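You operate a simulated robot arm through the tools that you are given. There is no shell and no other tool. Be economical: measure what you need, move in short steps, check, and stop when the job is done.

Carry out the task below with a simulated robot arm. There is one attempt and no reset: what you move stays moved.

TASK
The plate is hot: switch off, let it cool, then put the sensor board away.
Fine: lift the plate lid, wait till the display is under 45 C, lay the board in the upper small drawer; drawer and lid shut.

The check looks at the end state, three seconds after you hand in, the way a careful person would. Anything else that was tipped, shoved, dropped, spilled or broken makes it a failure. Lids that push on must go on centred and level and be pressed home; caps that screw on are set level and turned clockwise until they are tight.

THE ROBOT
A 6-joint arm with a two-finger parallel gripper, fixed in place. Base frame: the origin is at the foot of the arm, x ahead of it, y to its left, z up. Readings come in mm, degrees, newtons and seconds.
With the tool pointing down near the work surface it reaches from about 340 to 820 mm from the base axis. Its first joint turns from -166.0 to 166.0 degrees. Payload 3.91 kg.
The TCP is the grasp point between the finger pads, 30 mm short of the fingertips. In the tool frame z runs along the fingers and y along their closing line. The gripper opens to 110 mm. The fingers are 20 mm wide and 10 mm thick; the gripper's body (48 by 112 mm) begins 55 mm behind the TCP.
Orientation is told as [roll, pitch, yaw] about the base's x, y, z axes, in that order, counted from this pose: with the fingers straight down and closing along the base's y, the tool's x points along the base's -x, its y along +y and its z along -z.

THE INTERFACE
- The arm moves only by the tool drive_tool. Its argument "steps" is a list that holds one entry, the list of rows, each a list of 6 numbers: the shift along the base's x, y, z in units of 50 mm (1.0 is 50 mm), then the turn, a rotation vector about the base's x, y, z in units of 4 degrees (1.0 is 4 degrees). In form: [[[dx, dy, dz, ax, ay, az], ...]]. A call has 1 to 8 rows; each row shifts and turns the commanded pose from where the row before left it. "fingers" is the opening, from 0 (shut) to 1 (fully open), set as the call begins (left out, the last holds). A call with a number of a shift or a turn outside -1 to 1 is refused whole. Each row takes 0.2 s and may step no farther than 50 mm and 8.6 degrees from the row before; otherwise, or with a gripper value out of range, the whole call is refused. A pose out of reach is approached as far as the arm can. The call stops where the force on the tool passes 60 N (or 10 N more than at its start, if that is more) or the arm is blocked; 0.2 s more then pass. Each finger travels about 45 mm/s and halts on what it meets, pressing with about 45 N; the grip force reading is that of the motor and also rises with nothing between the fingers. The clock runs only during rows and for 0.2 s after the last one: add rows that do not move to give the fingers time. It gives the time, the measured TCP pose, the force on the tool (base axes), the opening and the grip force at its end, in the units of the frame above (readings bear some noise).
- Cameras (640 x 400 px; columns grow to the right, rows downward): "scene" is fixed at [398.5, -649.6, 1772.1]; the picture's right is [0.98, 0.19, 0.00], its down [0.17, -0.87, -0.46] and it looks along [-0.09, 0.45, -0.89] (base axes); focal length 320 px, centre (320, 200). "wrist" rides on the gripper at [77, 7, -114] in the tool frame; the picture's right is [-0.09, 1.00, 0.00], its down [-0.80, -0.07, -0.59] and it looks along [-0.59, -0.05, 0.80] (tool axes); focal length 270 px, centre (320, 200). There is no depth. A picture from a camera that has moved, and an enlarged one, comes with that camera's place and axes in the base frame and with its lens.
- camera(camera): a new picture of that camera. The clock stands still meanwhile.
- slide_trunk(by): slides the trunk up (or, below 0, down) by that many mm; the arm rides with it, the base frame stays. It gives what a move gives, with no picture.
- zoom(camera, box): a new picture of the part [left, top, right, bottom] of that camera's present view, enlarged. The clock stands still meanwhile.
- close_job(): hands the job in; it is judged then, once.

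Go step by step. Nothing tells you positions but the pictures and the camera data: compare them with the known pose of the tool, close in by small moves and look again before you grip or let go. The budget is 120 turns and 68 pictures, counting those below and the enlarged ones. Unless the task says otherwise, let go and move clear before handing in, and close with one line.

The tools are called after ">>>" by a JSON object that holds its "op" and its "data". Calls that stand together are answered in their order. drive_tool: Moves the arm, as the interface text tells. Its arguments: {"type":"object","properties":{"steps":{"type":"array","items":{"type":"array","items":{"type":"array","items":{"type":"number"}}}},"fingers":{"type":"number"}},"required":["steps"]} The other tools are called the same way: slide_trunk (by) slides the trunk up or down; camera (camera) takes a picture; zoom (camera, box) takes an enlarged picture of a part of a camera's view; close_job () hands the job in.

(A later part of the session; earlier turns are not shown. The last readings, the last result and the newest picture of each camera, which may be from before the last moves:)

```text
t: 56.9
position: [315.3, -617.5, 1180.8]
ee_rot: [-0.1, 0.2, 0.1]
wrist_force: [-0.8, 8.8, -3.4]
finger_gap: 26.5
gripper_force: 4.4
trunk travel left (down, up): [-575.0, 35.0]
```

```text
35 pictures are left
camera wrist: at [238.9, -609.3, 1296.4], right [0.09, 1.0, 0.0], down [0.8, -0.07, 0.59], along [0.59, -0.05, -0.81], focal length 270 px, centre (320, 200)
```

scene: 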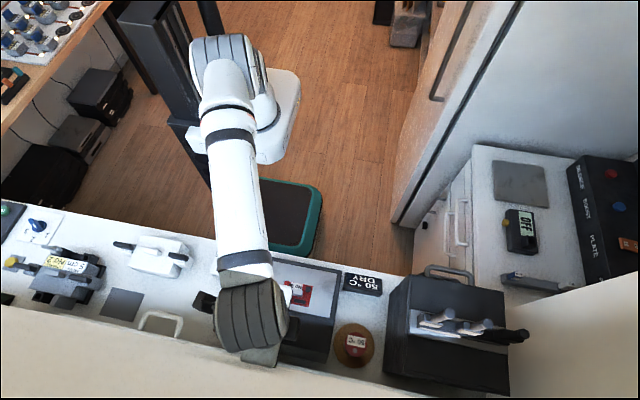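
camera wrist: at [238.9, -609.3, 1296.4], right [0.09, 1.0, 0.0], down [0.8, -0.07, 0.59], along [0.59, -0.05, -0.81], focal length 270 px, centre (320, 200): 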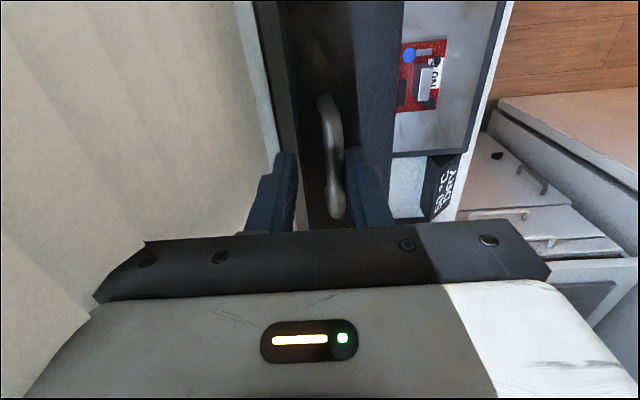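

A board (red, "NO 1"?) is on the plate. I'll shift +y slightly to see whether the bar follows the finger or the lid stands by itself.

>>> {"op": "drive_tool", "data": {"steps": [[[0, 0.16, 0, 0, 0, 0], [0, 0, 0, 0, 0, 0]]]}}

>>> {"op": "zoom", "data": {"camera": "wrist", "box": [220, 0, 520, 250]}}

```text
t: 57.5
position: [316.1, -609.7, 1182.6]
ee_rot: [-0.2, 0.2, 0.2]
wrist_force: [-0.3, 0.2, 0.2]
finger_gap: 22.1
gripper_force: 0.1
trunk travel left (down, up): [-575.0, 35.0]
```

```text
1.60 times, centred on (370, 125) of wrist
camera zoom: at [239.1, -602.6, 1296.3], right [0.09, 1.0, 0.0], down [0.8, -0.07, 0.59], along [0.59, -0.05, -0.81], focal length 432 px, centre (240, 320)
```

zoom: 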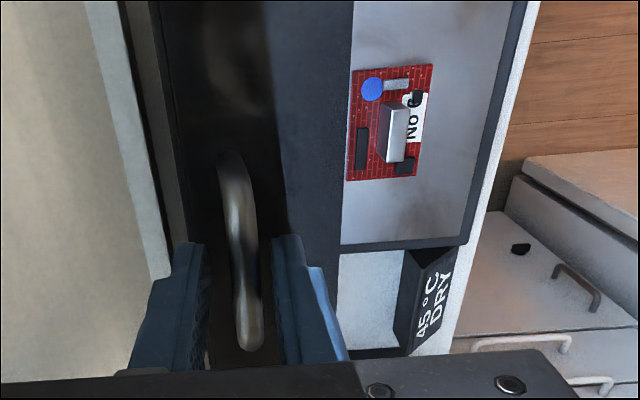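

The bar is free between the fingers and the lid stands by itself; display is 45 °C and falling. I'll withdraw upward and go to look at the drawers.

>>> {"op": "drive_tool", "data": {"steps": [[[0, 0, 0.5, 0, 0, 0], [0, 0, 0.8, 0, 0, 0], [0.2, 0.8, 0.2, 0, 0, 0], [0.2, 0.9, 0, 0, 0, 0], [0.3, 0.9, 0, 0, 0, 0], [0.3, 0.9, 0, 0, 0, 0], [0.3, 0.9, 0, 0, 0, 0], [0.3, 0.9, 0, 0, 0, 0]]]}}

>>> {"op": "drive_tool", "data": {"steps": [[[0.6, 0.7, 0, 0, 0, 0], [0.6, 0.7, 0, 0, 0, 0], [0.6, 0.6, 0, 0, 0, 0], [0, 0, 0, 0, 0, 0]]]}}

>>> {"op": "camera", "data": {"camera": "wrist"}}

>>> {"op": "camera", "data": {"camera": "scene"}}

```text
t: 59.3
position: [396.0, -344.0, 1256.3]
ee_rot: [-0.3, 0.2, 0.1]
wrist_force: [0.6, -0.1, 0.2]
finger_gap: 21.9
gripper_force: 0.0
trunk travel left (down, up): [-575.0, 35.0]
```

```text
t: 60.3
position: [485.3, -244.3, 1257.3]
ee_rot: [-0.1, 0.3, 0.1]
wrist_force: [-0.3, 0.2, 0.1]
finger_gap: 21.8
gripper_force: 0.0
trunk travel left (down, up): [-575.0, 35.0]
```

```text
33 pictures are left
camera wrist: at [409.1, -236.7, 1372.4], right [0.09, 1.0, 0.0], down [0.8, -0.07, 0.59], along [0.59, -0.05, -0.81], focal length 270 px, centre (320, 200)
```

wrist: 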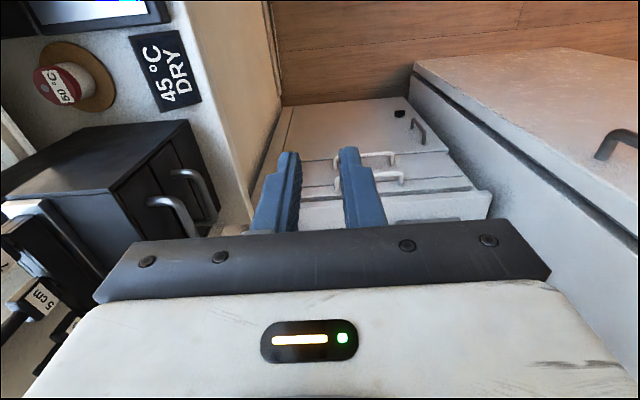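

```text
32 pictures are left
```

scene: 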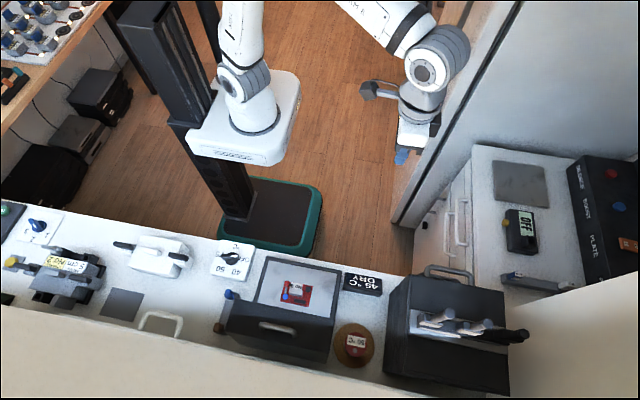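

The lid stays up, the board lies on the plate, and the upper drawer handle is near (763, -70…-227, 824). I'll lower the trunk and swing to yaw -90°, before tilting forward.

>>> {"op": "slide_trunk", "data": {"by": -170}}

>>> {"op": "drive_tool", "data": {"steps": [[[0, 0.3, 0, 0, 0, -1], [0, 0.3, 0, 0, 0, -1], [0, 0.3, 0, 0, 0, -1], [0, 0.3, 0, 0, 0, -1], [0, 0.3, 0, 0, 0, -1], [0, 0.3, 0, 0, 0, -1], [0, 0, 0, 0, 0, -1], [0, 0, 0, 0, 0, -1]]], "fingers": 0.4}}

>>> {"op": "drive_tool", "data": {"steps": [[[0, 0, 0, 0, 0, -1], [0, 0, 0, 0, 0, -1], [0, 0, 0, 0, 0, -1], [0, 0, 0, 0, 0, -1], [0, 0, 0, 0, 0, -1], [0, 0, 0, 0, 0, -1], [0, 0, 0, 0, 0, -1], [0, 0, 0, 0, 0, -1]]]}}

>>> {"op": "drive_tool", "data": {"steps": [[[0, 0, 0, 0, 0, -1], [0, 0, 0, 0, 0, -1], [0, 0, 0, 0, 0, -1], [0, 0, 0, 0, 0, -1], [0, 0, 0, 0, 0, -1], [0, 0, 0, 0, 0, -1], [0, 0, 0, 0, 0, -0.5]]]}}

>>> {"op": "drive_tool", "data": {"steps": [[[0, 0, 0, 0, -1, 0], [0, 0, 0, 0, -1, 0], [0, 0, 0, 0, -1, 0], [0, 0, 0, 0, -1, 0], [0, 0, 0, 0, -1, 0], [0, 0, 0, 0, -1, 0], [0, 0, 0, 0, -1, 0], [0, 0, 0, 0, -1, 0]]]}}

>>> {"op": "camera", "data": {"camera": "wrist"}}

```text
t: 62.3
position: [485.6, -244.6, 1087.0]
ee_rot: [-0.1, 0.2, 0.1]
wrist_force: [-0.1, 0.0, 0.8]
finger_gap: 21.7
gripper_force: 0.0
trunk travel left (down, up): [-405.0, 205.0]
```

```text
t: 64.1
position: [487.6, -155.7, 1085.7]
ee_rot: [-0.1, 0.2, -31.9]
wrist_force: [0.4, 0.3, -0.7]
finger_gap: 44.1
gripper_force: 0.0
trunk travel left (down, up): [-405.0, 205.0]
```

```text
t: 65.9
position: [486.1, -154.4, 1087.2]
ee_rot: [-0.1, 0.2, -63.9]
wrist_force: [-1.1, 0.6, -0.2]
finger_gap: 43.9
gripper_force: 0.1
trunk travel left (down, up): [-405.0, 205.0]
```

```text
t: 67.5
position: [485.9, -156.0, 1087.4]
ee_rot: [-0.1, 0.2, -90.0]
wrist_force: [0.0, 0.1, -0.2]
finger_gap: 43.9
gripper_force: 0.2
trunk travel left (down, up): [-405.0, 205.0]
```

```text
t: 69.3
position: [485.5, -155.1, 1087.6]
ee_rot: [31.9, 0.1, -89.8]
wrist_force: [0.3, 0.4, 1.0]
finger_gap: 43.9
gripper_force: 0.0
trunk travel left (down, up): [-405.0, 205.0]
```

```text
31 pictures are left
camera wrist: at [430.8, -77.2, 1188.3], right [0.85, -0.09, 0.53], down [-0.37, -0.8, 0.47], along [0.38, -0.59, -0.71], focal length 270 px, centre (320, 200)
```

wrist: 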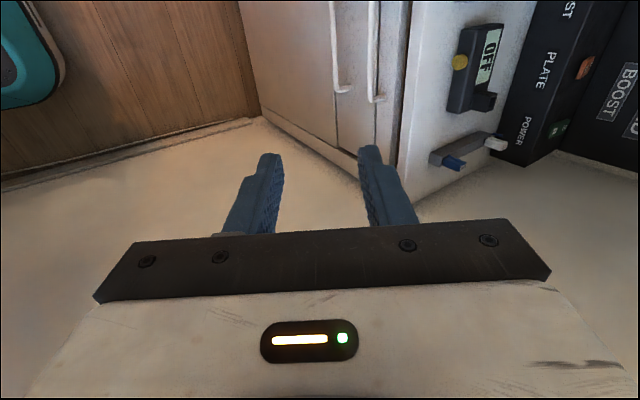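

I'll finish tilting to 44° and advance to ~90 mm short of the handle.

>>> {"op": "drive_tool", "data": {"steps": [[[0.5, 0, -0.5, 0, -1, 0], [0.7, 0, -0.6, 0, -1, 0], [0.7, 0, -0.6, 0, -1, 0], [0.7, 0.03, -0.6, 0, 0, 0], [0.7, 0.03, -0.7, 0, 0, 0], [0.7, 0.03, -0.7, 0, 0, 0], [0.3, 0, -0.3, 0, 0, 0], [0, 0, 0, 0, 0, 0]]]}}

>>> {"op": "camera", "data": {"camera": "wrist"}}

```text
t: 71.1
position: [701.6, -150.4, 887.2]
ee_rot: [44.0, 0.0, -90.0]
wrist_force: [0.3, 0.7, -0.2]
finger_gap: 43.8
gripper_force: 0.0
trunk travel left (down, up): [-405.0, 205.0]
```

```text
30 pictures are left
camera wrist: at [627.0, -72.9, 974.4], right [0.72, -0.09, 0.69], down [-0.46, -0.8, 0.38], along [0.52, -0.59, -0.62], focal length 270 px, centre (320, 200)
```

wrist: 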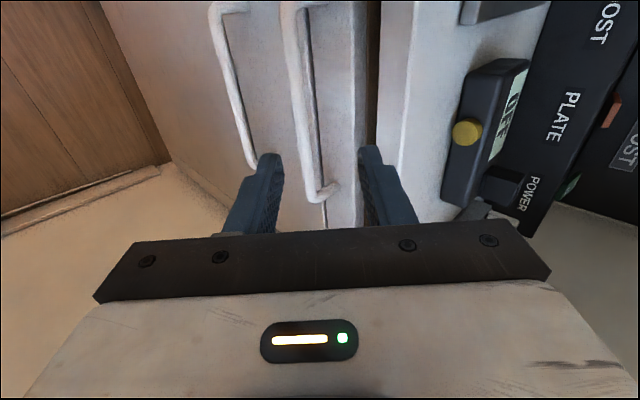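

The bar is at about (762, 806) and the gap behind it is only ~23 mm, so a near-horizontal grip is safer. I'll tilt on to 80° and stop 40 mm short.

>>> {"op": "drive_tool", "data": {"steps": [[[-0.1, 0, 0, 0, -1, 0], [-0.1, 0, 0, 0, -1, 0], [0, 0, -0.2, 0, -1, 0], [0, 0, -0.2, 0, -1, 0], [0, 0, -0.2, 0, -1, 0], [0, 0, -0.2, 0, -1, 0], [0, 0, -0.2, 0, -1, 0], [0, 0, -0.2, 0, -1, 0]]]}}

>>> {"op": "drive_tool", "data": {"steps": [[[0, 0, -0.22, 0, -1, 0], [0.15, 0, 0, 0, 0, 0], [0, 0, 0, 0, 0, 0]]]}}

>>> {"op": "camera", "data": {"camera": "wrist"}}

```text
t: 72.9
position: [692.2, -150.8, 827.2]
ee_rot: [75.9, -0.1, -89.8]
wrist_force: [-0.2, -0.2, 0.5]
finger_gap: 43.9
gripper_force: 0.1
trunk travel left (down, up): [-405.0, 205.0]
```

```text
t: 73.7
position: [698.3, -150.7, 816.7]
ee_rot: [79.9, -0.1, -89.9]
wrist_force: [-1.1, 0.6, 0.1]
finger_gap: 43.9
gripper_force: 0.1
trunk travel left (down, up): [-405.0, 205.0]
```

```text
29 pictures are left
camera wrist: at [586.7, -72.6, 843.2], right [0.18, -0.09, 0.98], down [-0.6, -0.8, 0.04], along [0.78, -0.59, -0.19], focal length 270 px, centre (320, 200)
```

wrist: 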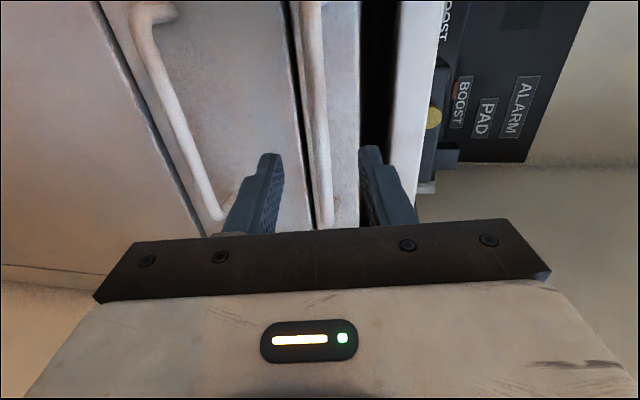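

The bar lies centred between the fingers. Advancing 42 mm along the tool axis, then closing.

>>> {"op": "drive_tool", "data": {"steps": [[[0.3, 0, -0.05, 0, 0, 0], [0.3, 0, -0.05, 0, 0, 0], [0.24, 0, -0.04, 0, 0, 0], [0, 0, 0, 0, 0, 0]]]}}

>>> {"op": "drive_tool", "data": {"steps": [[[0, 0, 0, 0, 0, 0], [0, 0, 0, 0, 0, 0], [0, 0, 0, 0, 0, 0], [0, 0, 0, 0, 0, 0]]], "fingers": 0}}

>>> {"op": "zoom", "data": {"camera": "wrist", "box": [220, 60, 420, 260]}}

```text
t: 74.7
position: [740.8, -150.3, 809.0]
ee_rot: [79.9, -0.2, -89.8]
wrist_force: [-0.1, -0.1, -0.4]
finger_gap: 44.1
gripper_force: 0.0
trunk travel left (down, up): [-405.0, 205.0]
```

```text
t: 75.7
position: [740.7, -149.6, 808.4]
ee_rot: [80.0, -0.1, -89.8]
wrist_force: [0.6, 0.6, 0.5]
finger_gap: 11.6
gripper_force: 44.9
trunk travel left (down, up): [-405.0, 205.0]
```

```text
2.00 times, centred on (320, 160) of wrist
camera zoom: at [629.3, -72.6, 836.2], right [0.18, -0.09, 0.98], down [-0.59, -0.8, 0.04], along [0.78, -0.59, -0.19], focal length 541 px, centre (320, 280)
```

zoom: 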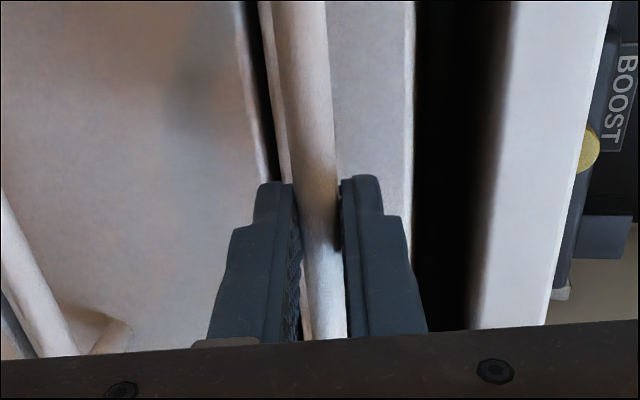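

Handle gripped (11.6 mm). Pulling the drawer straight toward -x.

>>> {"op": "drive_tool", "data": {"steps": [[[-0.2, 0, 0, 0, 0, 0], [-0.3, 0, 0, 0, 0, 0], [-0.4, 0, 0, 0, 0, 0], [-0.4, 0, 0, 0, 0, 0], [-0.4, 0, 0, 0, 0, 0], [-0.4, 0, 0, 0, 0, 0], [-0.4, 0, 0, 0, 0, 0], [0, 0, 0, 0, 0, 0]]]}}

>>> {"op": "camera", "data": {"camera": "scene"}}

```text
t: 77.5
position: [615.4, -150.0, 810.4]
ee_rot: [79.8, -0.1, -90.0]
wrist_force: [-1.8, 1.8, 5.9]
finger_gap: 11.4
gripper_force: 44.9
trunk travel left (down, up): [-405.0, 205.0]
```

```text
27 pictures are left
```

scene: 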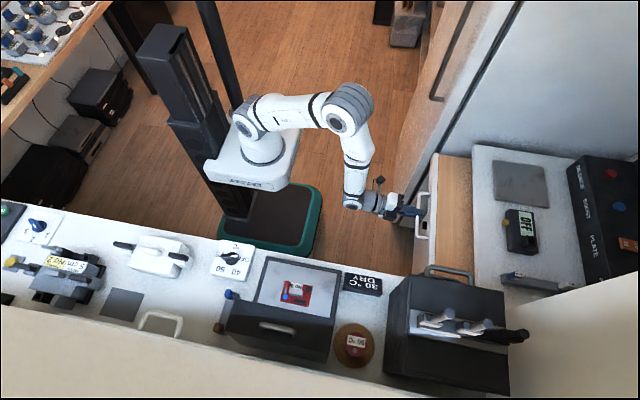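

The drawer is open 125 mm and the display shows 30 °C. I'll pull 30 mm more and then release.

>>> {"op": "drive_tool", "data": {"steps": [[[-0.3, 0, 0, 0, 0, 0], [-0.3, 0, 0, 0, 0, 0], [0, 0, 0, 0, 0, 0]]]}}

>>> {"op": "drive_tool", "data": {"steps": [[[0, 0, 0, 0, 0, 0], [0, 0, 0, 0, 0, 0], [0, 0, 0, 0, 0, 0], [-0.6, 0, 0.1, 0, 0, 0], [-0.8, 0, 0.14, 0, 0, 0], [-0.5, 0, 0.1, 0, 0, 0]]], "fingers": 0.4}}

>>> {"op": "zoom", "data": {"camera": "scene", "box": [330, 120, 560, 280]}}

```text
t: 78.3
position: [585.5, -149.4, 809.1]
ee_rot: [79.8, -0.1, -89.9]
wrist_force: [0.7, 2.1, 6.3]
finger_gap: 11.8
gripper_force: 45.2
trunk travel left (down, up): [-405.0, 205.0]
```

```text
t: 79.7
position: [490.3, -149.0, 826.8]
ee_rot: [80.0, 0.0, -89.8]
wrist_force: [0.3, 0.3, 0.4]
finger_gap: 44.0
gripper_force: 0.0
trunk travel left (down, up): [-405.0, 205.0]
```

```text
2.50 times, centred on (445, 200) of scene
camera zoom: at [398.5, -649.6, 1772.1], right [0.98, 0.19, 0.0], down [0.17, -0.87, -0.46], along [-0.09, 0.45, -0.89], focal length 800 px, centre (8, 200)
```

zoom: 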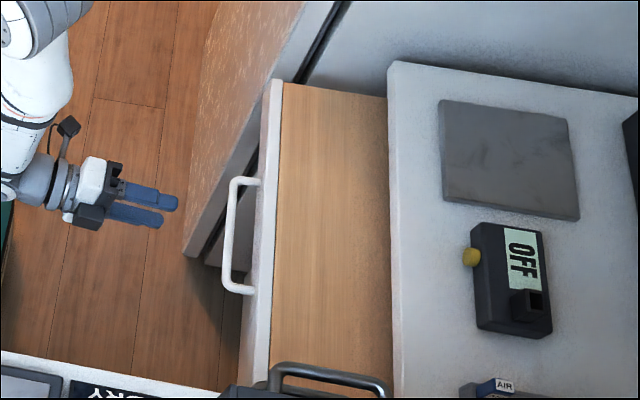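

The drawer is open and empty. I'll back off, restore the tool to vertical while rising, then raise the trunk and go over to the board.

>>> {"op": "drive_tool", "data": {"steps": [[[0, 0, 0.5, 0, 1, 0], [0, 0, 0.5, 0, 1, 0], [0, 0, 0.5, 0, 1, 0], [0, 0, 0.5, 0, 1, 0], [0, 0, 0.5, 0, 1, 0], [0, 0, 0.5, 0, 1, 0], [0, 0, 0.5, 0, 1, 0], [0, 0, 0.5, 0, 1, 0]]]}}

>>> {"op": "drive_tool", "data": {"steps": [[[-0.2, 0, 0, 0, 1, 0], [-0.2, 0, 0, 0, 1, 0], [-0.2, 0, 0, 0, 1, 0], [-0.2, 0, 0, 0, 1, 0], [-0.2, 0, 0, 0, 1, 0], [0, 0, 0, 0, 1, 0], [0, 0, 0, 0, 1, 0], [0, 0, 0, 0, 1, 0]]]}}

>>> {"op": "drive_tool", "data": {"steps": [[[0, 0, 0, 0, 1, 0], [0, 0, 0, 0, 1, 0], [0, 0, 0, 0, 1, 0], [0, 0, 0, 0, 1, 0], [0, 0, 0, 0, 0, 1], [0, 0, 0, 0, 0, 1], [0, 0, 0, 0, 0, 1], [0, 0, 0, 0, 0, 1]]]}}

>>> {"op": "slide_trunk", "data": {"by": 170}}

>>> {"op": "zoom", "data": {"camera": "scene", "box": [240, 240, 380, 340]}}

```text
t: 81.5
position: [501.0, -157.7, 1024.8]
ee_rot: [47.8, -0.1, -89.7]
wrist_force: [-0.6, -0.2, -1.1]
finger_gap: 44.0
gripper_force: 0.0
out of reach, approached as far as the arm can: row 1, 2
trunk travel left (down, up): [-405.0, 205.0]
```

```text
t: 83.3
position: [450.6, -157.0, 1023.3]
ee_rot: [15.9, 0.1, -89.9]
wrist_force: [-0.2, 0.9, -0.5]
finger_gap: 43.8
gripper_force: 0.1
trunk travel left (down, up): [-405.0, 205.0]
```

```text
t: 85.1
position: [450.1, -156.7, 1024.5]
ee_rot: [0.0, 0.3, -73.8]
wrist_force: [0.1, 1.1, -0.3]
finger_gap: 44.1
gripper_force: 0.1
trunk travel left (down, up): [-405.0, 205.0]
```

```text
t: 87.0
position: [450.4, -156.8, 1193.0]
ee_rot: [-0.1, 0.1, -73.8]
wrist_force: [0.0, 0.6, 0.9]
finger_gap: 43.8
gripper_force: 0.1
trunk travel left (down, up): [-575.0, 35.0]
```

```text
4.00 times, centred on (310, 290) of scene
camera zoom: at [398.5, -649.6, 1772.1], right [0.98, 0.19, 0.0], down [0.17, -0.87, -0.46], along [-0.09, 0.45, -0.89], focal length 1281 px, centre (360, -160)
```

zoom: 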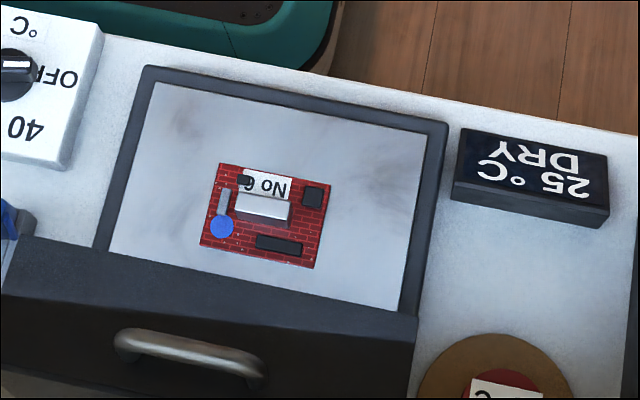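

The board "No 6" lies square on the plate; display 25 °C. Because the lid stands behind, I'll approach with yaw about -90° (narrow body side toward the lid) and look closely.

>>> {"op": "drive_tool", "data": {"steps": [[[-0.3, -0.8, 0, 0, 0, -1], [-0.4, -0.9, 0, 0, 0, -1], [-0.4, -0.9, 0, 0, 0, -1], [-0.4, -0.9, 0, 0, 0, -1], [-0.4, -0.9, 0, 0, 0, 0], [-0.4, -0.9, -0.4, 0, 0, 0], [-0.4, -0.9, -0.5, 0, 0, 0], [-0.1, -0.2, -0.5, 0, 0, 0]]], "fingers": 0.8}}

>>> {"op": "camera", "data": {"camera": "wrist"}}

```text
refused: row 6 steps farther than a row can; nothing moved
```

```text
24 pictures are left
camera wrist: at [435.7, -80.4, 1308.4], right [0.98, 0.19, 0.0], down [0.16, -0.79, 0.59], along [0.11, -0.58, -0.81], focal length 270 px, centre (320, 200)
```

wrist: 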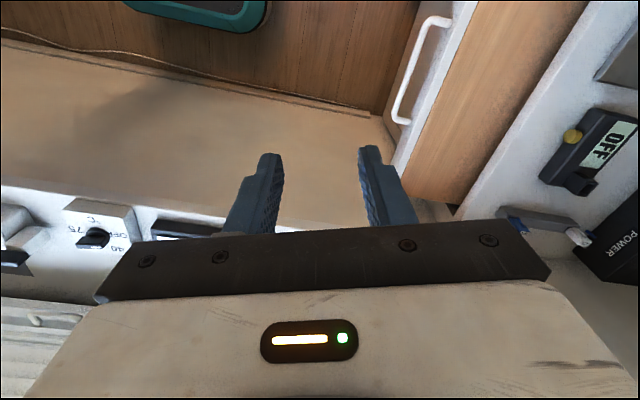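

>>> {"op": "drive_tool", "data": {"steps": [[[-0.3, -0.8, 0, 0, 0, -1], [-0.4, -0.9, 0, 0, 0, -1], [-0.4, -0.9, 0, 0, 0, -1], [-0.4, -0.9, 0, 0, 0, -1], [-0.4, -0.9, 0, 0, 0, 0], [-0.4, -0.8, -0.4, 0, 0, 0], [-0.3, -0.8, -0.5, 0, 0, 0], [-0.2, -0.3, -0.5, 0, 0, 0]]], "fingers": 0.8}}

>>> {"op": "camera", "data": {"camera": "wrist"}}

```text
t: 88.8
position: [309.2, -472.6, 1123.2]
ee_rot: [-0.2, 0.2, -89.9]
wrist_force: [0.6, -0.4, 0.2]
finger_gap: 88.1
gripper_force: 0.1
trunk travel left (down, up): [-575.0, 35.0]
```

```text
23 pictures are left
camera wrist: at [316.4, -394.9, 1238.5], right [1.0, -0.09, 0.0], down [-0.07, -0.8, 0.59], along [-0.05, -0.59, -0.81], focal length 270 px, centre (320, 200)
```

wrist: 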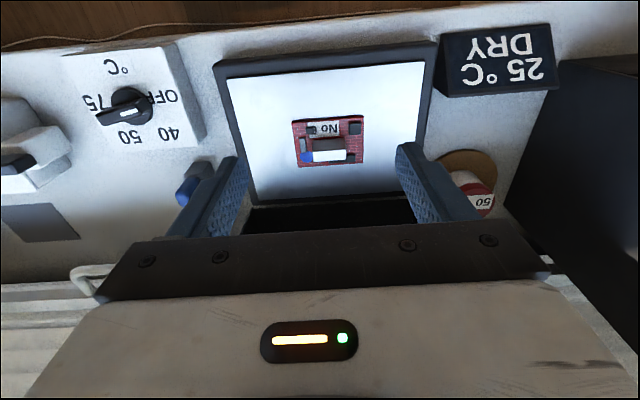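

I'll zoom on the board and double-check the dial.

>>> {"op": "zoom", "data": {"camera": "wrist", "box": [265, 90, 395, 190]}}

>>> {"op": "zoom", "data": {"camera": "scene", "box": [200, 230, 270, 290]}}

```text
4.00 times, centred on (330, 140) of wrist
camera zoom: at [316.4, -394.9, 1238.5], right [1.0, -0.09, 0.0], down [-0.07, -0.8, 0.59], along [-0.05, -0.59, -0.81], focal length 1081 px, centre (280, 440)
```

zoom: 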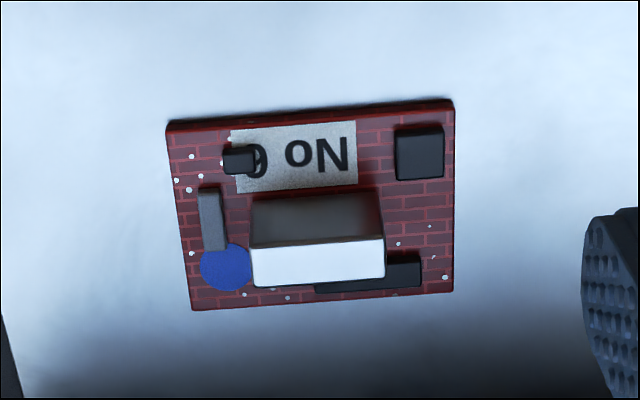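

```text
6.67 times, centred on (235, 260) of scene
camera zoom: at [398.5, -649.6, 1772.1], right [0.98, 0.19, 0.0], down [0.17, -0.87, -0.46], along [-0.09, 0.45, -0.89], focal length 2135 px, centre (887, -200)
```

zoom: 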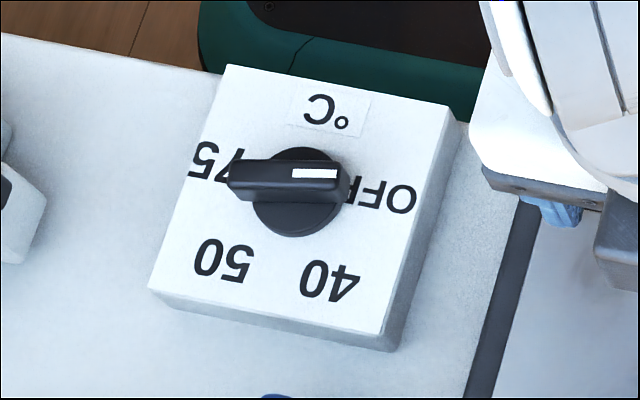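

The dial tick is on OFF. The board carries a tall metal can (~31×13×18 mm), top near (314, -510, 1012), which makes a good grip. Moving in above it.

>>> {"op": "drive_tool", "data": {"steps": [[[0.09, -0.4, -0.3, 0, 0, 0], [0, -0.35, -0.4, 0, 0, 0], [0, 0, -0.4, 0, 0, 0], [0, 0, -0.16, 0, 0, 0], [0, 0, 0, 0, 0, 0]]], "fingers": 0.5}}

>>> {"op": "zoom", "data": {"camera": "wrist", "box": [220, 60, 420, 260]}}

```text
t: 90.0
position: [314.8, -509.9, 1059.8]
ee_rot: [-0.2, 0.2, -89.9]
wrist_force: [-0.1, -0.4, -0.9]
finger_gap: 54.8
gripper_force: 0.0
trunk travel left (down, up): [-575.0, 35.0]
```

```text
2.00 times, centred on (320, 160) of wrist
camera zoom: at [321.2, -431.8, 1175.3], right [1.0, -0.09, 0.0], down [-0.07, -0.8, 0.59], along [-0.05, -0.59, -0.81], focal length 541 px, centre (320, 280)
```

zoom: 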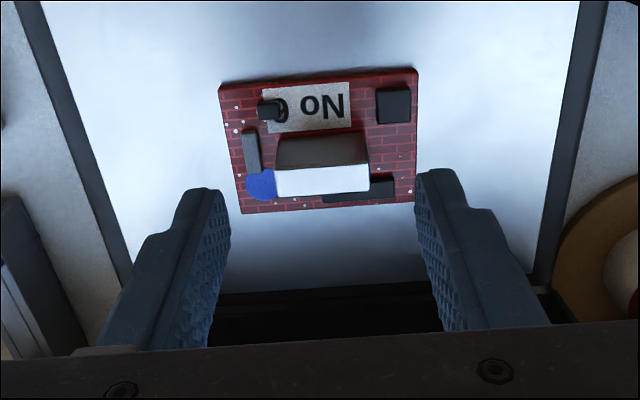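

>>> {"op": "drive_tool", "data": {"steps": [[[0, -0.04, -0.2, 0, 0, 0], [0, 0, -0.16, 0, 0, 0], [0, 0, 0, 0, 0, 0]]]}}

>>> {"op": "zoom", "data": {"camera": "wrist", "box": [220, 60, 420, 260]}}

```text
t: 90.8
position: [315.3, -511.9, 1042.8]
ee_rot: [-0.2, 0.2, -89.9]
wrist_force: [-0.8, 0.9, -0.3]
finger_gap: 54.7
gripper_force: 0.0
trunk travel left (down, up): [-575.0, 35.0]
```

```text
2.00 times, centred on (320, 160) of wrist
camera zoom: at [321.2, -433.7, 1157.4], right [1.0, -0.09, 0.0], down [-0.07, -0.8, 0.59], along [-0.05, -0.59, -0.81], focal length 541 px, centre (320, 280)
```

zoom: 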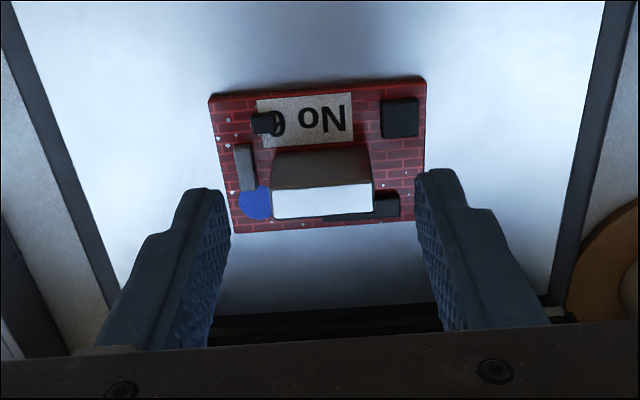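

>>> {"op": "drive_tool", "data": {"steps": [[[0, -0.02, -0.1, 0, 0, 0], [0, 0, -0.1, 0, 0, 0], [0, 0, 0, 0, 0, 0]]]}}

>>> {"op": "zoom", "data": {"camera": "wrist", "box": [220, 60, 420, 260]}}

```text
t: 91.6
position: [313.7, -511.3, 1032.6]
ee_rot: [0.0, 0.2, -89.8]
wrist_force: [-0.9, 0.6, 0.6]
finger_gap: 54.9
gripper_force: 0.1
trunk travel left (down, up): [-575.0, 35.0]
```

```text
2.00 times, centred on (320, 160) of wrist
camera zoom: at [321.2, -434.6, 1147.3], right [1.0, -0.09, 0.0], down [-0.07, -0.8, 0.59], along [-0.05, -0.59, -0.81], focal length 541 px, centre (320, 280)
```

zoom: 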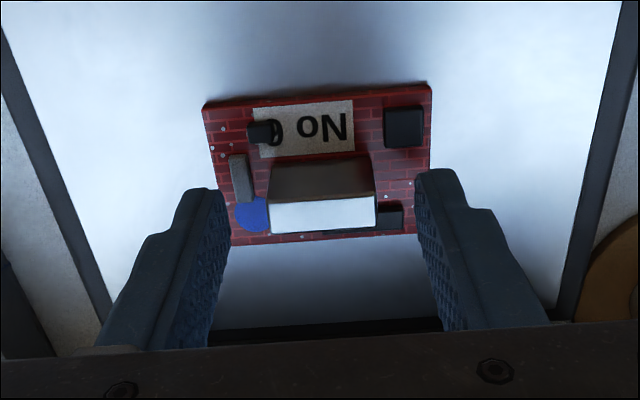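

Triangulation puts the can top at z≈1013, so the tips are about 10 mm below it and centred. Closing on the can.

>>> {"op": "drive_tool", "data": {"steps": [[[0, 0.04, 0, 0, 0, 0], [0, 0, 0, 0, 0, 0], [0, 0, 0, 0, 0, 0], [0, 0, 0, 0, 0, 0]]], "fingers": 0.2}}

>>> {"op": "zoom", "data": {"camera": "wrist", "box": [220, 60, 420, 260]}}

```text
t: 92.6
position: [314.4, -509.7, 1032.4]
ee_rot: [-0.1, 0.2, -89.9]
wrist_force: [0.2, -0.1, 0.1]
finger_gap: 30.7
gripper_force: 45.4
trunk travel left (down, up): [-575.0, 35.0]
```

```text
2.00 times, centred on (320, 160) of wrist
camera zoom: at [321.4, -432.7, 1147.5], right [1.0, -0.09, 0.0], down [-0.07, -0.8, 0.59], along [-0.05, -0.59, -0.81], focal length 541 px, centre (320, 280)
```

zoom: 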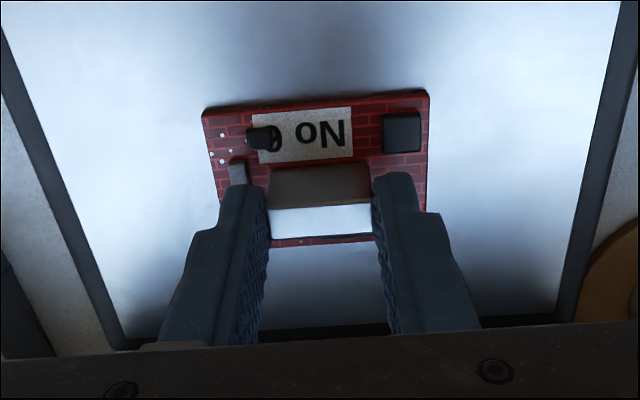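

The can is gripped (30.7 mm). Lifting straight up and checking.

>>> {"op": "drive_tool", "data": {"steps": [[[0, 0, 0.2, 0, 0, 0], [0, 0, 0.4, 0, 0, 0], [0, 0.2, 0.6, 0, 0, 0], [0, 0.4, 0.6, 0, 0, 0], [0, 0.6, 0.6, 0, 0, 0], [0, 0.6, 0.4, 0, 0, 0]]], "fingers": 0.1}}

>>> {"op": "zoom", "data": {"camera": "wrist", "box": [220, 60, 420, 260]}}

```text
t: 94.0
position: [313.8, -420.3, 1172.3]
ee_rot: [0.0, 0.2, -89.9]
wrist_force: [0.4, -0.1, -0.7]
finger_gap: 30.9
gripper_force: 44.8
trunk travel left (down, up): [-575.0, 35.0]
```

```text
2.00 times, centred on (320, 160) of wrist
camera zoom: at [321.3, -341.3, 1287.2], right [1.0, -0.09, 0.0], down [-0.07, -0.8, 0.59], along [-0.05, -0.59, -0.81], focal length 541 px, centre (320, 280)
```

zoom: 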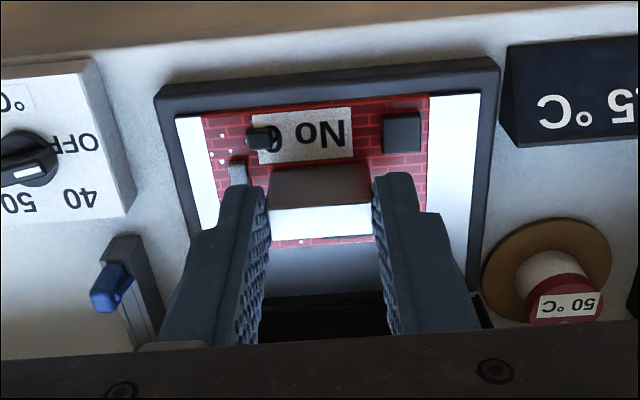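

The board is held level. I'll carry it toward the drawer, turning to yaw 0 on the way.

>>> {"op": "drive_tool", "data": {"steps": [[[0, 0.7, 0, 0, 0, 1], [0.1, 0.7, 0, 0, 0, 1], [0.2, 0.7, 0, 0, 0, 1], [0.4, 0.6, 0, 0, 0, 1], [0.5, 0.6, 0, 0, 0, 1], [0.6, 0.5, 0, 0, 0, 1], [0.6, 0.4, 0, 0, 0, 1], [0.6, 0.4, 0, 0, 0, 1]]]}}

>>> {"op": "drive_tool", "data": {"steps": [[[0.6, 0.2, 0, 0, 0, 1], [0.6, 0.2, 0, 0, 0, 1], [0.5, 0.2, 0, 0, 0, 1], [0.5, 0.2, 0, 0, 0, 1], [0, 0, 0, 0, 0, 1], [0, 0, 0, 0, 0, 1], [0, 0, 0, 0, 0, 1], [0, 0, 0, 0, 0, 1]]]}}

>>> {"op": "drive_tool", "data": {"steps": [[[0, 0, 0, 0, 0, 1], [0, 0, 0, 0, 0, 1], [0, 0, 0, 0, 0, 1], [0, 0, 0, 0, 0, 1], [0, 0, 0, 0, 0, 1], [0, 0, 0, 0, 0, 1], [0, 0, 0, 0, 0, 0.5]]]}}

>>> {"op": "slide_trunk", "data": {"by": -200}}

>>> {"op": "camera", "data": {"camera": "wrist"}}

```text
t: 95.8
position: [465.9, -188.8, 1171.7]
ee_rot: [-0.2, 0.2, -57.8]
wrist_force: [0.0, 0.0, -0.2]
finger_gap: 30.6
gripper_force: 44.6
trunk travel left (down, up): [-575.0, 35.0]
```

```text
t: 97.6
position: [574.0, -150.9, 1172.6]
ee_rot: [-0.1, 0.2, -25.8]
wrist_force: [0.8, -0.8, -0.4]
finger_gap: 30.6
gripper_force: 44.7
trunk travel left (down, up): [-575.0, 35.0]
```

```text
t: 99.2
position: [575.7, -149.9, 1171.4]
ee_rot: [-0.1, 0.2, 0.1]
wrist_force: [-0.1, 0.3, -0.7]
finger_gap: 30.8
gripper_force: 44.8
trunk travel left (down, up): [-575.0, 35.0]
```

```text
t: 101.3
position: [574.0, -150.7, 973.0]
ee_rot: [-0.2, 0.2, 0.1]
wrist_force: [-0.2, -0.3, -0.6]
finger_gap: 30.9
gripper_force: 45.3
trunk travel left (down, up): [-375.0, 235.0]
```

```text
15 pictures are left
camera wrist: at [498.0, -142.7, 1087.3], right [0.09, 1.0, 0.0], down [0.8, -0.07, 0.59], along [0.59, -0.05, -0.81], focal length 270 px, centre (320, 200)
```

wrist: 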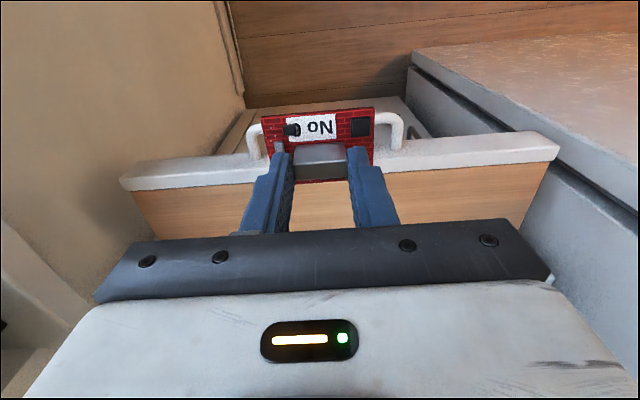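

The drawer front top is around z≈818 and the interior spans x≈666–778. I'll move above its middle and begin lowering.

>>> {"op": "drive_tool", "data": {"steps": [[[0.6, 0, 0, 0, 0, 0], [0.6, 0, 0, 0, 0, 0], [0.6, 0, 0, 0, 0, 0], [0.6, 0, 0, 0, 0, 0], [0.48, 0, 0, 0, 0, 0], [0, 0, -0.6, 0, 0, 0], [0, 0, -0.6, 0, 0, 0], [0, 0, 0, 0, 0, 0]]]}}

>>> {"op": "camera", "data": {"camera": "wrist"}}

>>> {"op": "zoom", "data": {"camera": "scene", "box": [370, 120, 530, 260]}}

```text
t: 103.2
position: [719.2, -150.9, 911.6]
ee_rot: [-0.1, 0.2, 0.1]
wrist_force: [0.9, -0.1, -0.2]
finger_gap: 30.5
gripper_force: 44.8
trunk travel left (down, up): [-375.0, 235.0]
```

```text
14 pictures are left
camera wrist: at [642.2, -143.0, 1027.1], right [0.09, 1.0, 0.0], down [0.8, -0.07, 0.59], along [0.59, -0.05, -0.81], focal length 270 px, centre (320, 200)
```

wrist: 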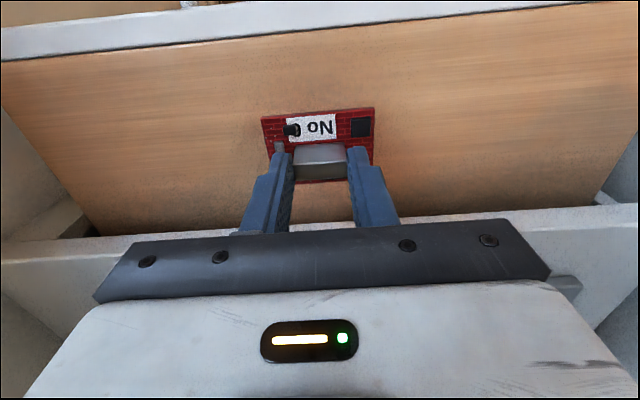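

```text
2.86 times, centred on (450, 190) of scene
camera zoom: at [398.5, -649.6, 1772.1], right [0.98, 0.19, 0.0], down [0.17, -0.87, -0.46], along [-0.09, 0.45, -0.89], focal length 915 px, centre (-51, 229)
```

zoom: 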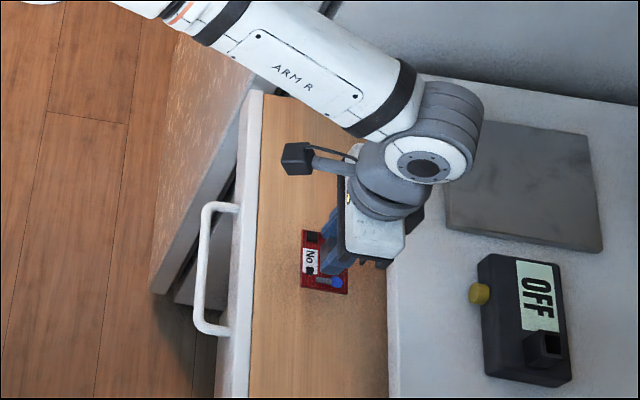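

Clear all round. Lowering stepwise, watching force.

>>> {"op": "drive_tool", "data": {"steps": [[[-0.06, 0, -0.4, 0, 0, 0], [0, 0, -0.4, 0, 0, 0], [0, 0, -0.4, 0, 0, 0], [0, 0, 0, 0, 0, 0]]]}}

>>> {"op": "camera", "data": {"camera": "wrist"}}

```text
t: 104.0
position: [719.3, -151.5, 865.5]
ee_rot: [-0.4, -1.4, 0.2]
wrist_force: [4.2, -0.4, 21.8]
finger_gap: 31.0
gripper_force: 45.0
trunk travel left (down, up): [-375.0, 235.0]
stopped in row 4: the force on the tool passed its limit (the readings are from after the stop); the commanded pose is now the measured one
```

```text
12 pictures are left
camera wrist: at [640.5, -142.5, 978.7], right [0.09, 1.0, -0.01], down [0.79, -0.06, 0.61], along [0.61, -0.06, -0.79], focal length 270 px, centre (320, 200)
```

wrist: 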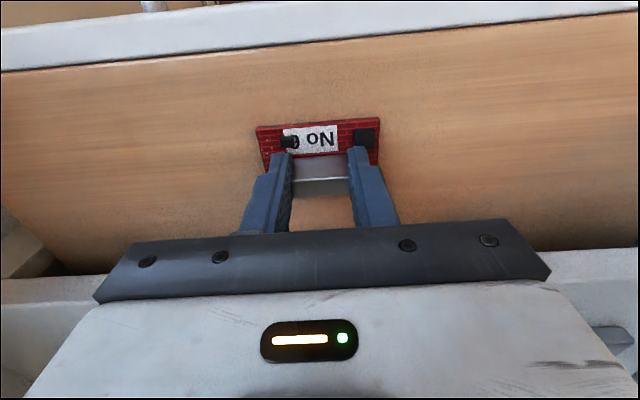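

Contact came at TCP z≈865 and the board looks slightly tipped. I'll look from the scene before going on.

>>> {"op": "zoom", "data": {"camera": "scene", "box": [415, 170, 495, 240]}}

>>> {"op": "zoom", "data": {"camera": "wrist", "box": [220, 60, 420, 240]}}

```text
5.71 times, centred on (455, 205) of scene
camera zoom: at [398.5, -649.6, 1772.1], right [0.98, 0.19, 0.0], down [0.17, -0.87, -0.46], along [-0.09, 0.45, -0.89], focal length 1830 px, centre (-451, 171)
```

zoom: 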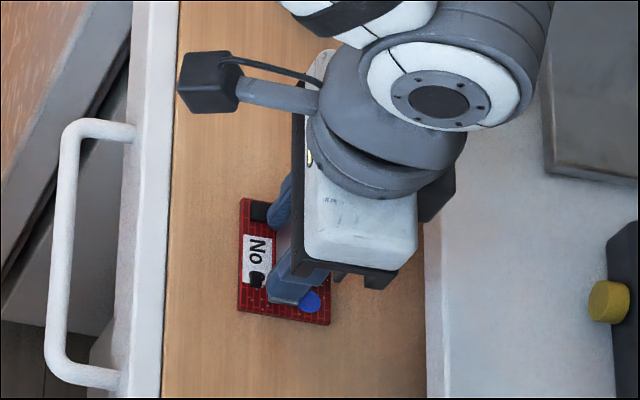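

```text
2.22 times, centred on (320, 150) of wrist
camera zoom: at [640.5, -142.5, 978.7], right [0.09, 1.0, -0.01], down [0.79, -0.06, 0.61], along [0.61, -0.06, -0.79], focal length 601 px, centre (320, 311)
```

zoom: 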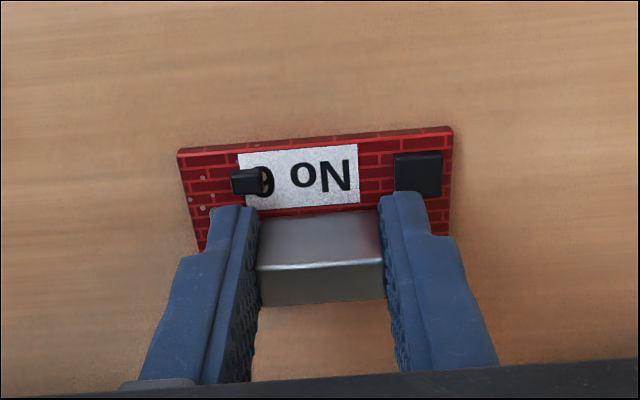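

I'll raise 12 mm, level the tool and look again.

>>> {"op": "drive_tool", "data": {"steps": [[[0, 0, 0.14, 0.1, 0.35, 0], [0, 0, 0.1, 0, 0, 0], [0, 0, 0, 0, 0, 0]]]}}

>>> {"op": "zoom", "data": {"camera": "wrist", "box": [220, 60, 420, 260]}}

```text
t: 104.8
position: [718.5, -151.0, 872.2]
ee_rot: [0.2, 0.8, 0.1]
wrist_force: [-0.4, 0.1, -0.9]
finger_gap: 30.6
gripper_force: 45.0
trunk travel left (down, up): [-375.0, 235.0]
```

```text
2.00 times, centred on (320, 160) of wrist
camera zoom: at [643.7, -143.8, 987.9], right [0.09, 1.0, 0.0], down [0.81, -0.07, 0.58], along [0.58, -0.05, -0.81], focal length 541 px, centre (320, 280)
```

zoom: 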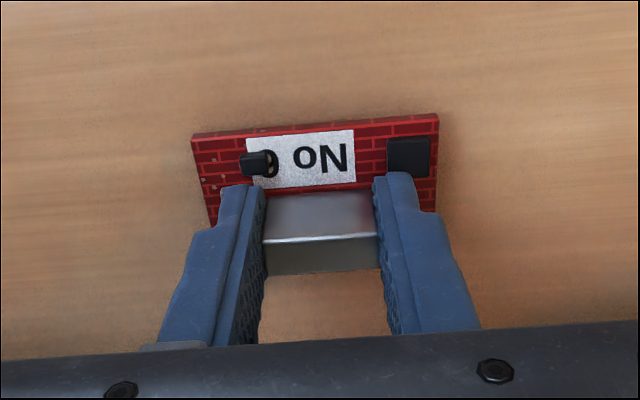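

The can just slid a few mm deeper into the fingers; the board is still level. The floor is near z≈833, so I'll lower gently in 2 mm steps until touch.

>>> {"op": "drive_tool", "data": {"steps": [[[0, 0, -0.06, 0, -0.15, 0], [0, 0, -0.04, 0, 0, 0], [0, 0, 0, 0, 0, 0]]]}}

>>> {"op": "drive_tool", "data": {"steps": [[[0, 0, -0.04, 0, 0, 0], [0, 0, 0, 0, 0, 0]]]}}

```text
t: 105.6
position: [717.6, -149.9, 866.9]
ee_rot: [0.0, 0.0, 0.0]
wrist_force: [0.4, 0.2, -0.7]
finger_gap: 30.7
gripper_force: 44.9
trunk travel left (down, up): [-375.0, 235.0]
```

```text
t: 106.2
position: [720.1, -150.2, 865.2]
ee_rot: [0.1, 0.0, 0.3]
wrist_force: [0.4, -0.3, 2.8]
finger_gap: 30.7
gripper_force: 44.3
trunk travel left (down, up): [-375.0, 235.0]
```

Touch begins (about 3 N). One millimetre more, then I release by a small opening.

>>> {"op": "drive_tool", "data": {"steps": [[[0, 0, -0.02, 0, 0, 0], [0, 0, 0, 0, 0, 0]]]}}

>>> {"op": "drive_tool", "data": {"steps": [[[0, 0, 0, 0, 0, 0], [0, 0, 0, 0, 0, 0], [0, 0, 0.1, 0, 0, 0], [0, 0, 0.2, 0, 0, 0], [0, 0, 0.4, 0, 0, 0], [0, 0, 0.6, 0, 0, 0]]], "fingers": 0.33}}

>>> {"op": "camera", "data": {"camera": "wrist"}}

```text
t: 106.8
position: [719.1, -151.0, 866.3]
ee_rot: [0.0, 0.1, 0.0]
wrist_force: [1.3, -0.7, 8.4]
finger_gap: 30.6
gripper_force: 45.0
trunk travel left (down, up): [-375.0, 235.0]
```

```text
t: 108.2
position: [719.0, -151.8, 930.3]
ee_rot: [0.1, 0.2, 0.1]
wrist_force: [-0.2, 0.7, 0.2]
finger_gap: 36.2
gripper_force: 0.0
trunk travel left (down, up): [-375.0, 235.0]
```

```text
8 pictures are left
camera wrist: at [642.4, -144.1, 1045.3], right [0.09, 1.0, 0.0], down [0.8, -0.07, 0.59], along [0.59, -0.05, -0.81], focal length 270 px, centre (320, 200)
```

wrist: 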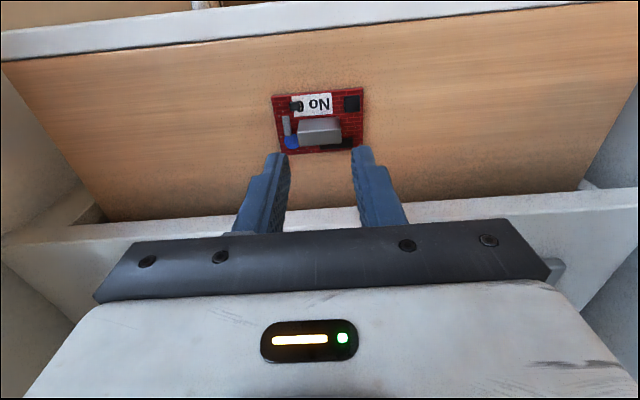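

The board lies flat in the drawer. Now I back off over the front, shut the fingers and come down in front of the handle to push the drawer shut.

>>> {"op": "drive_tool", "data": {"steps": [[[-0.7, 0, 0.2, 0, 0, 0], [-0.9, 0, 0, 0, 0, 0], [-0.9, 0, 0, 0, 0, 0], [-0.9, 0, 0, 0, 0, 0], [-0.8, 0, 0, 0, 0, 0], [-0.1, 0, -0.8, 0, 0, 0], [0, 0, -0.8, 0, 0, 0], [0, 0, -0.8, 0, 0, 0]]], "fingers": 0}}

>>> {"op": "camera", "data": {"camera": "wrist"}}

```text
t: 110.0
position: [504.6, -149.8, 820.6]
ee_rot: [0.1, 0.1, 0.1]
wrist_force: [0.3, -0.7, -0.5]
finger_gap: 0.1
gripper_force: 37.1
trunk travel left (down, up): [-375.0, 235.0]
```

```text
7 pictures are left
camera wrist: at [427.3, -142.9, 934.4], right [0.09, 1.0, 0.0], down [0.8, -0.07, 0.59], along [0.59, -0.05, -0.8], focal length 270 px, centre (320, 200)
```

wrist: 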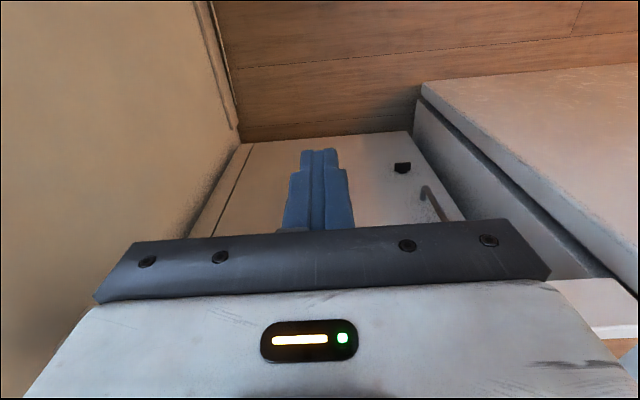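

>>> {"op": "drive_tool", "data": {"steps": [[[0.5, 0, 0, 0, 0, 0], [0.5, 0, 0, 0, 0, 0], [0.3, 0, 0, 0, 0, 0], [0.2, 0, 0, 0, 0, 0], [0.25, 0, 0, 0, 0, 0], [0.3, 0, 0, 0, 0, 0], [0.3, 0, 0, 0, 0, 0], [0.3, 0, 0, 0, 0, 0]]]}}

>>> {"op": "drive_tool", "data": {"steps": [[[0.3, 0, 0, 0, 0, 0], [0.3, 0, 0, 0, 0, 0], [0.3, 0, 0, 0, 0, 0], [0.3, 0, 0, 0, 0, 0], [0.3, 0, 0, 0, 0, 0], [0.2, 0, 0, 0, 0, 0], [0.15, 0, 0, 0, 0, 0], [0, 0, 0, 0, 0, 0]]]}}

>>> {"op": "zoom", "data": {"camera": "scene", "box": [370, 130, 530, 270]}}

```text
t: 111.8
position: [637.0, -151.2, 820.6]
ee_rot: [0.1, -0.1, 0.1]
wrist_force: [0.1, -0.3, 0.2]
finger_gap: 0.0
gripper_force: 37.8
trunk travel left (down, up): [-375.0, 235.0]
```

```text
t: 113.6
position: [728.7, -150.4, 820.0]
ee_rot: [0.0, 0.0, 0.2]
wrist_force: [0.6, -0.3, 0.0]
finger_gap: 0.1
gripper_force: 37.7
trunk travel left (down, up): [-375.0, 235.0]
```

```text
2.86 times, centred on (450, 200) of scene
camera zoom: at [398.5, -649.6, 1772.1], right [0.98, 0.19, 0.0], down [0.17, -0.87, -0.46], along [-0.09, 0.45, -0.89], focal length 915 px, centre (-51, 200)
```

zoom: 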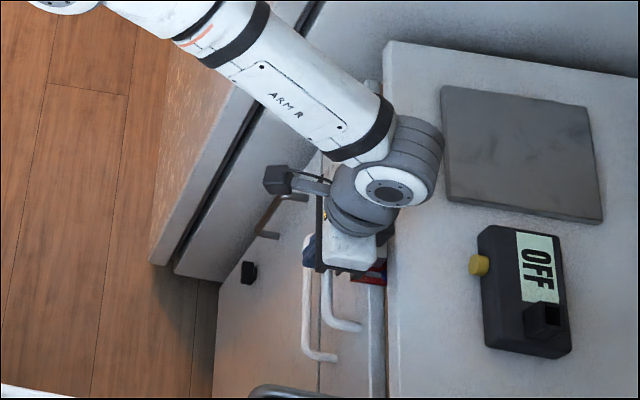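

The drawer is nearly shut, but red board shows at the gap. I stop and look closely.

>>> {"op": "zoom", "data": {"camera": "scene", "box": [435, 170, 485, 220]}}

```text
8.00 times, centred on (460, 195) of scene
camera zoom: at [398.5, -649.6, 1772.1], right [0.98, 0.19, 0.0], down [0.17, -0.87, -0.46], along [-0.09, 0.45, -0.89], focal length 2562 px, centre (-800, 240)
```

zoom: 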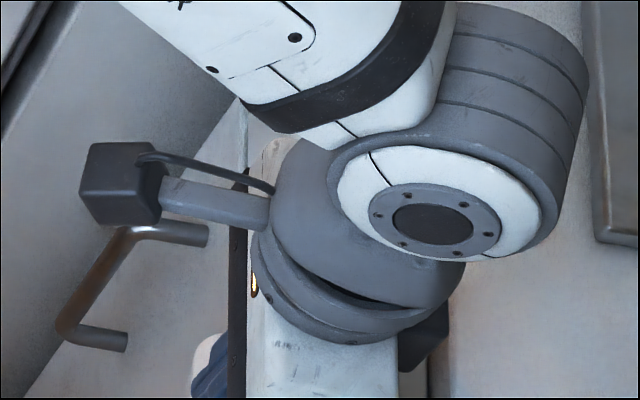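

I'll lift the tool out and look down on the gap with the wrist camera.

>>> {"op": "drive_tool", "data": {"steps": [[[-0.8, 0, 0, 0, 0, 0], [0, 0, 0.8, 0, 0, 0], [0, 0, 0.8, 0, 0, 0], [0, 0, 0.8, 0, 0, 0], [0.6, 0, 0, 0, 0, 0], [0.5, 0, 0, 0, 0, 0], [0, 0, 0, 0, 0, 0]]]}}

>>> {"op": "camera", "data": {"camera": "wrist"}}

```text
t: 115.2
position: [744.3, -151.3, 939.7]
ee_rot: [0.2, 0.1, 0.1]
wrist_force: [0.0, 0.3, -0.7]
finger_gap: 0.0
gripper_force: 37.5
trunk travel left (down, up): [-375.0, 235.0]
```

```text
4 pictures are left
camera wrist: at [667.5, -144.3, 1055.1], right [0.09, 1.0, 0.0], down [0.8, -0.07, 0.59], along [0.59, -0.05, -0.81], focal length 270 px, centre (320, 200)
```

wrist: 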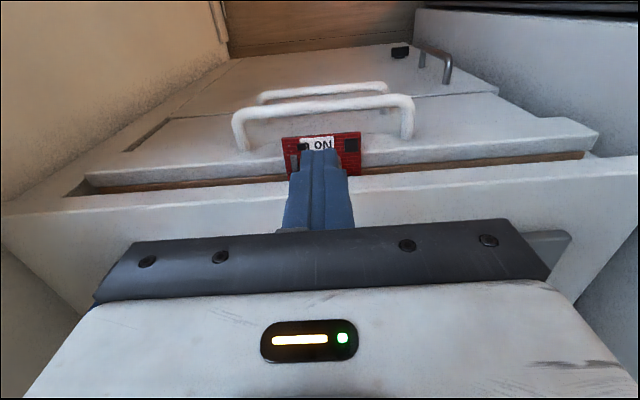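

The board sits flush over the front's top edge, so this pull-out is a flat shelf, not a drawer, and the can stopped against the cabinet lip. The black two-handle unit on the bench must be the small drawers. I'll check it from the robot side.

>>> {"op": "drive_tool", "data": {"steps": [[[-0.6, 0, 0.8, 0, 0, 0], [-0.9, 0, 0.4, 0, 0, 0], [-0.9, 0, 0, 0, 0, 0], [-0.9, 0, 0, 0, 0, 0], [-0.5, 0, 0, 0, 0, 0]]]}}

>>> {"op": "slide_trunk", "data": {"by": 200}}

>>> {"op": "drive_tool", "data": {"steps": [[[0, -0.2, 0, 0, 0, -1], [0, -0.2, 0, 0, 0, -1], [0, -0.2, 0, 0, 0, -1], [0, -0.2, 0, 0, 0, -1], [0, -0.2, 0, 0, 0, -1], [0, 0, 0, 0, 0, -1], [0, 0, 0, 0, 0, -1], [0, 0, 0, 0, 0, -1]]]}}

>>> {"op": "drive_tool", "data": {"steps": [[[0, 0, 0, 0, 0, -1], [0, 0, 0, 0, 0, -1], [0, 0, 0, 0, 0, -1], [0, 0, 0, 0, 0, -1], [0, 0, 0, 0, 0, -1], [0, 0, 0, 0, 0, -1], [0, 0, 0, 0, 0, -1], [0, 0, 0, 0, 0, -1]]]}}

>>> {"op": "drive_tool", "data": {"steps": [[[0, 0, 0, 0, 0, -1], [0, 0, 0, 0, 0, -1], [0, 0, 0, 0, 0, -1], [0, 0, 0, 0, 0, -1], [0, 0, 0, 0, 0, -1], [0, 0, 0, 0, 0, -1], [0, 0, 0, 0, 0, -0.5]]]}}

```text
t: 116.4
position: [553.6, -150.1, 999.6]
ee_rot: [0.1, 0.1, 0.2]
wrist_force: [0.8, 1.3, 0.2]
finger_gap: 0.0
gripper_force: 37.7
trunk travel left (down, up): [-375.0, 235.0]
```

```text
t: 118.6
position: [554.6, -150.1, 1199.0]
ee_rot: [0.1, 0.2, 0.1]
wrist_force: [-1.1, -0.4, 0.4]
finger_gap: 0.0
gripper_force: 37.6
trunk travel left (down, up): [-575.0, 35.0]
```

```text
t: 120.4
position: [554.9, -200.7, 1198.3]
ee_rot: [0.2, 0.1, -32.0]
wrist_force: [0.3, -0.4, 0.7]
finger_gap: 0.2
gripper_force: 37.7
trunk travel left (down, up): [-575.0, 35.0]
```

```text
t: 122.2
position: [552.8, -201.6, 1199.6]
ee_rot: [0.2, 0.0, -63.9]
wrist_force: [0.3, -0.4, 0.7]
finger_gap: 0.0
gripper_force: 37.9
trunk travel left (down, up): [-575.0, 35.0]
```

```text
t: 123.8
position: [554.2, -201.6, 1200.1]
ee_rot: [0.1, 0.1, -90.0]
wrist_force: [-0.3, -0.1, 0.0]
finger_gap: 0.0
gripper_force: 37.5
trunk travel left (down, up): [-575.0, 35.0]
```

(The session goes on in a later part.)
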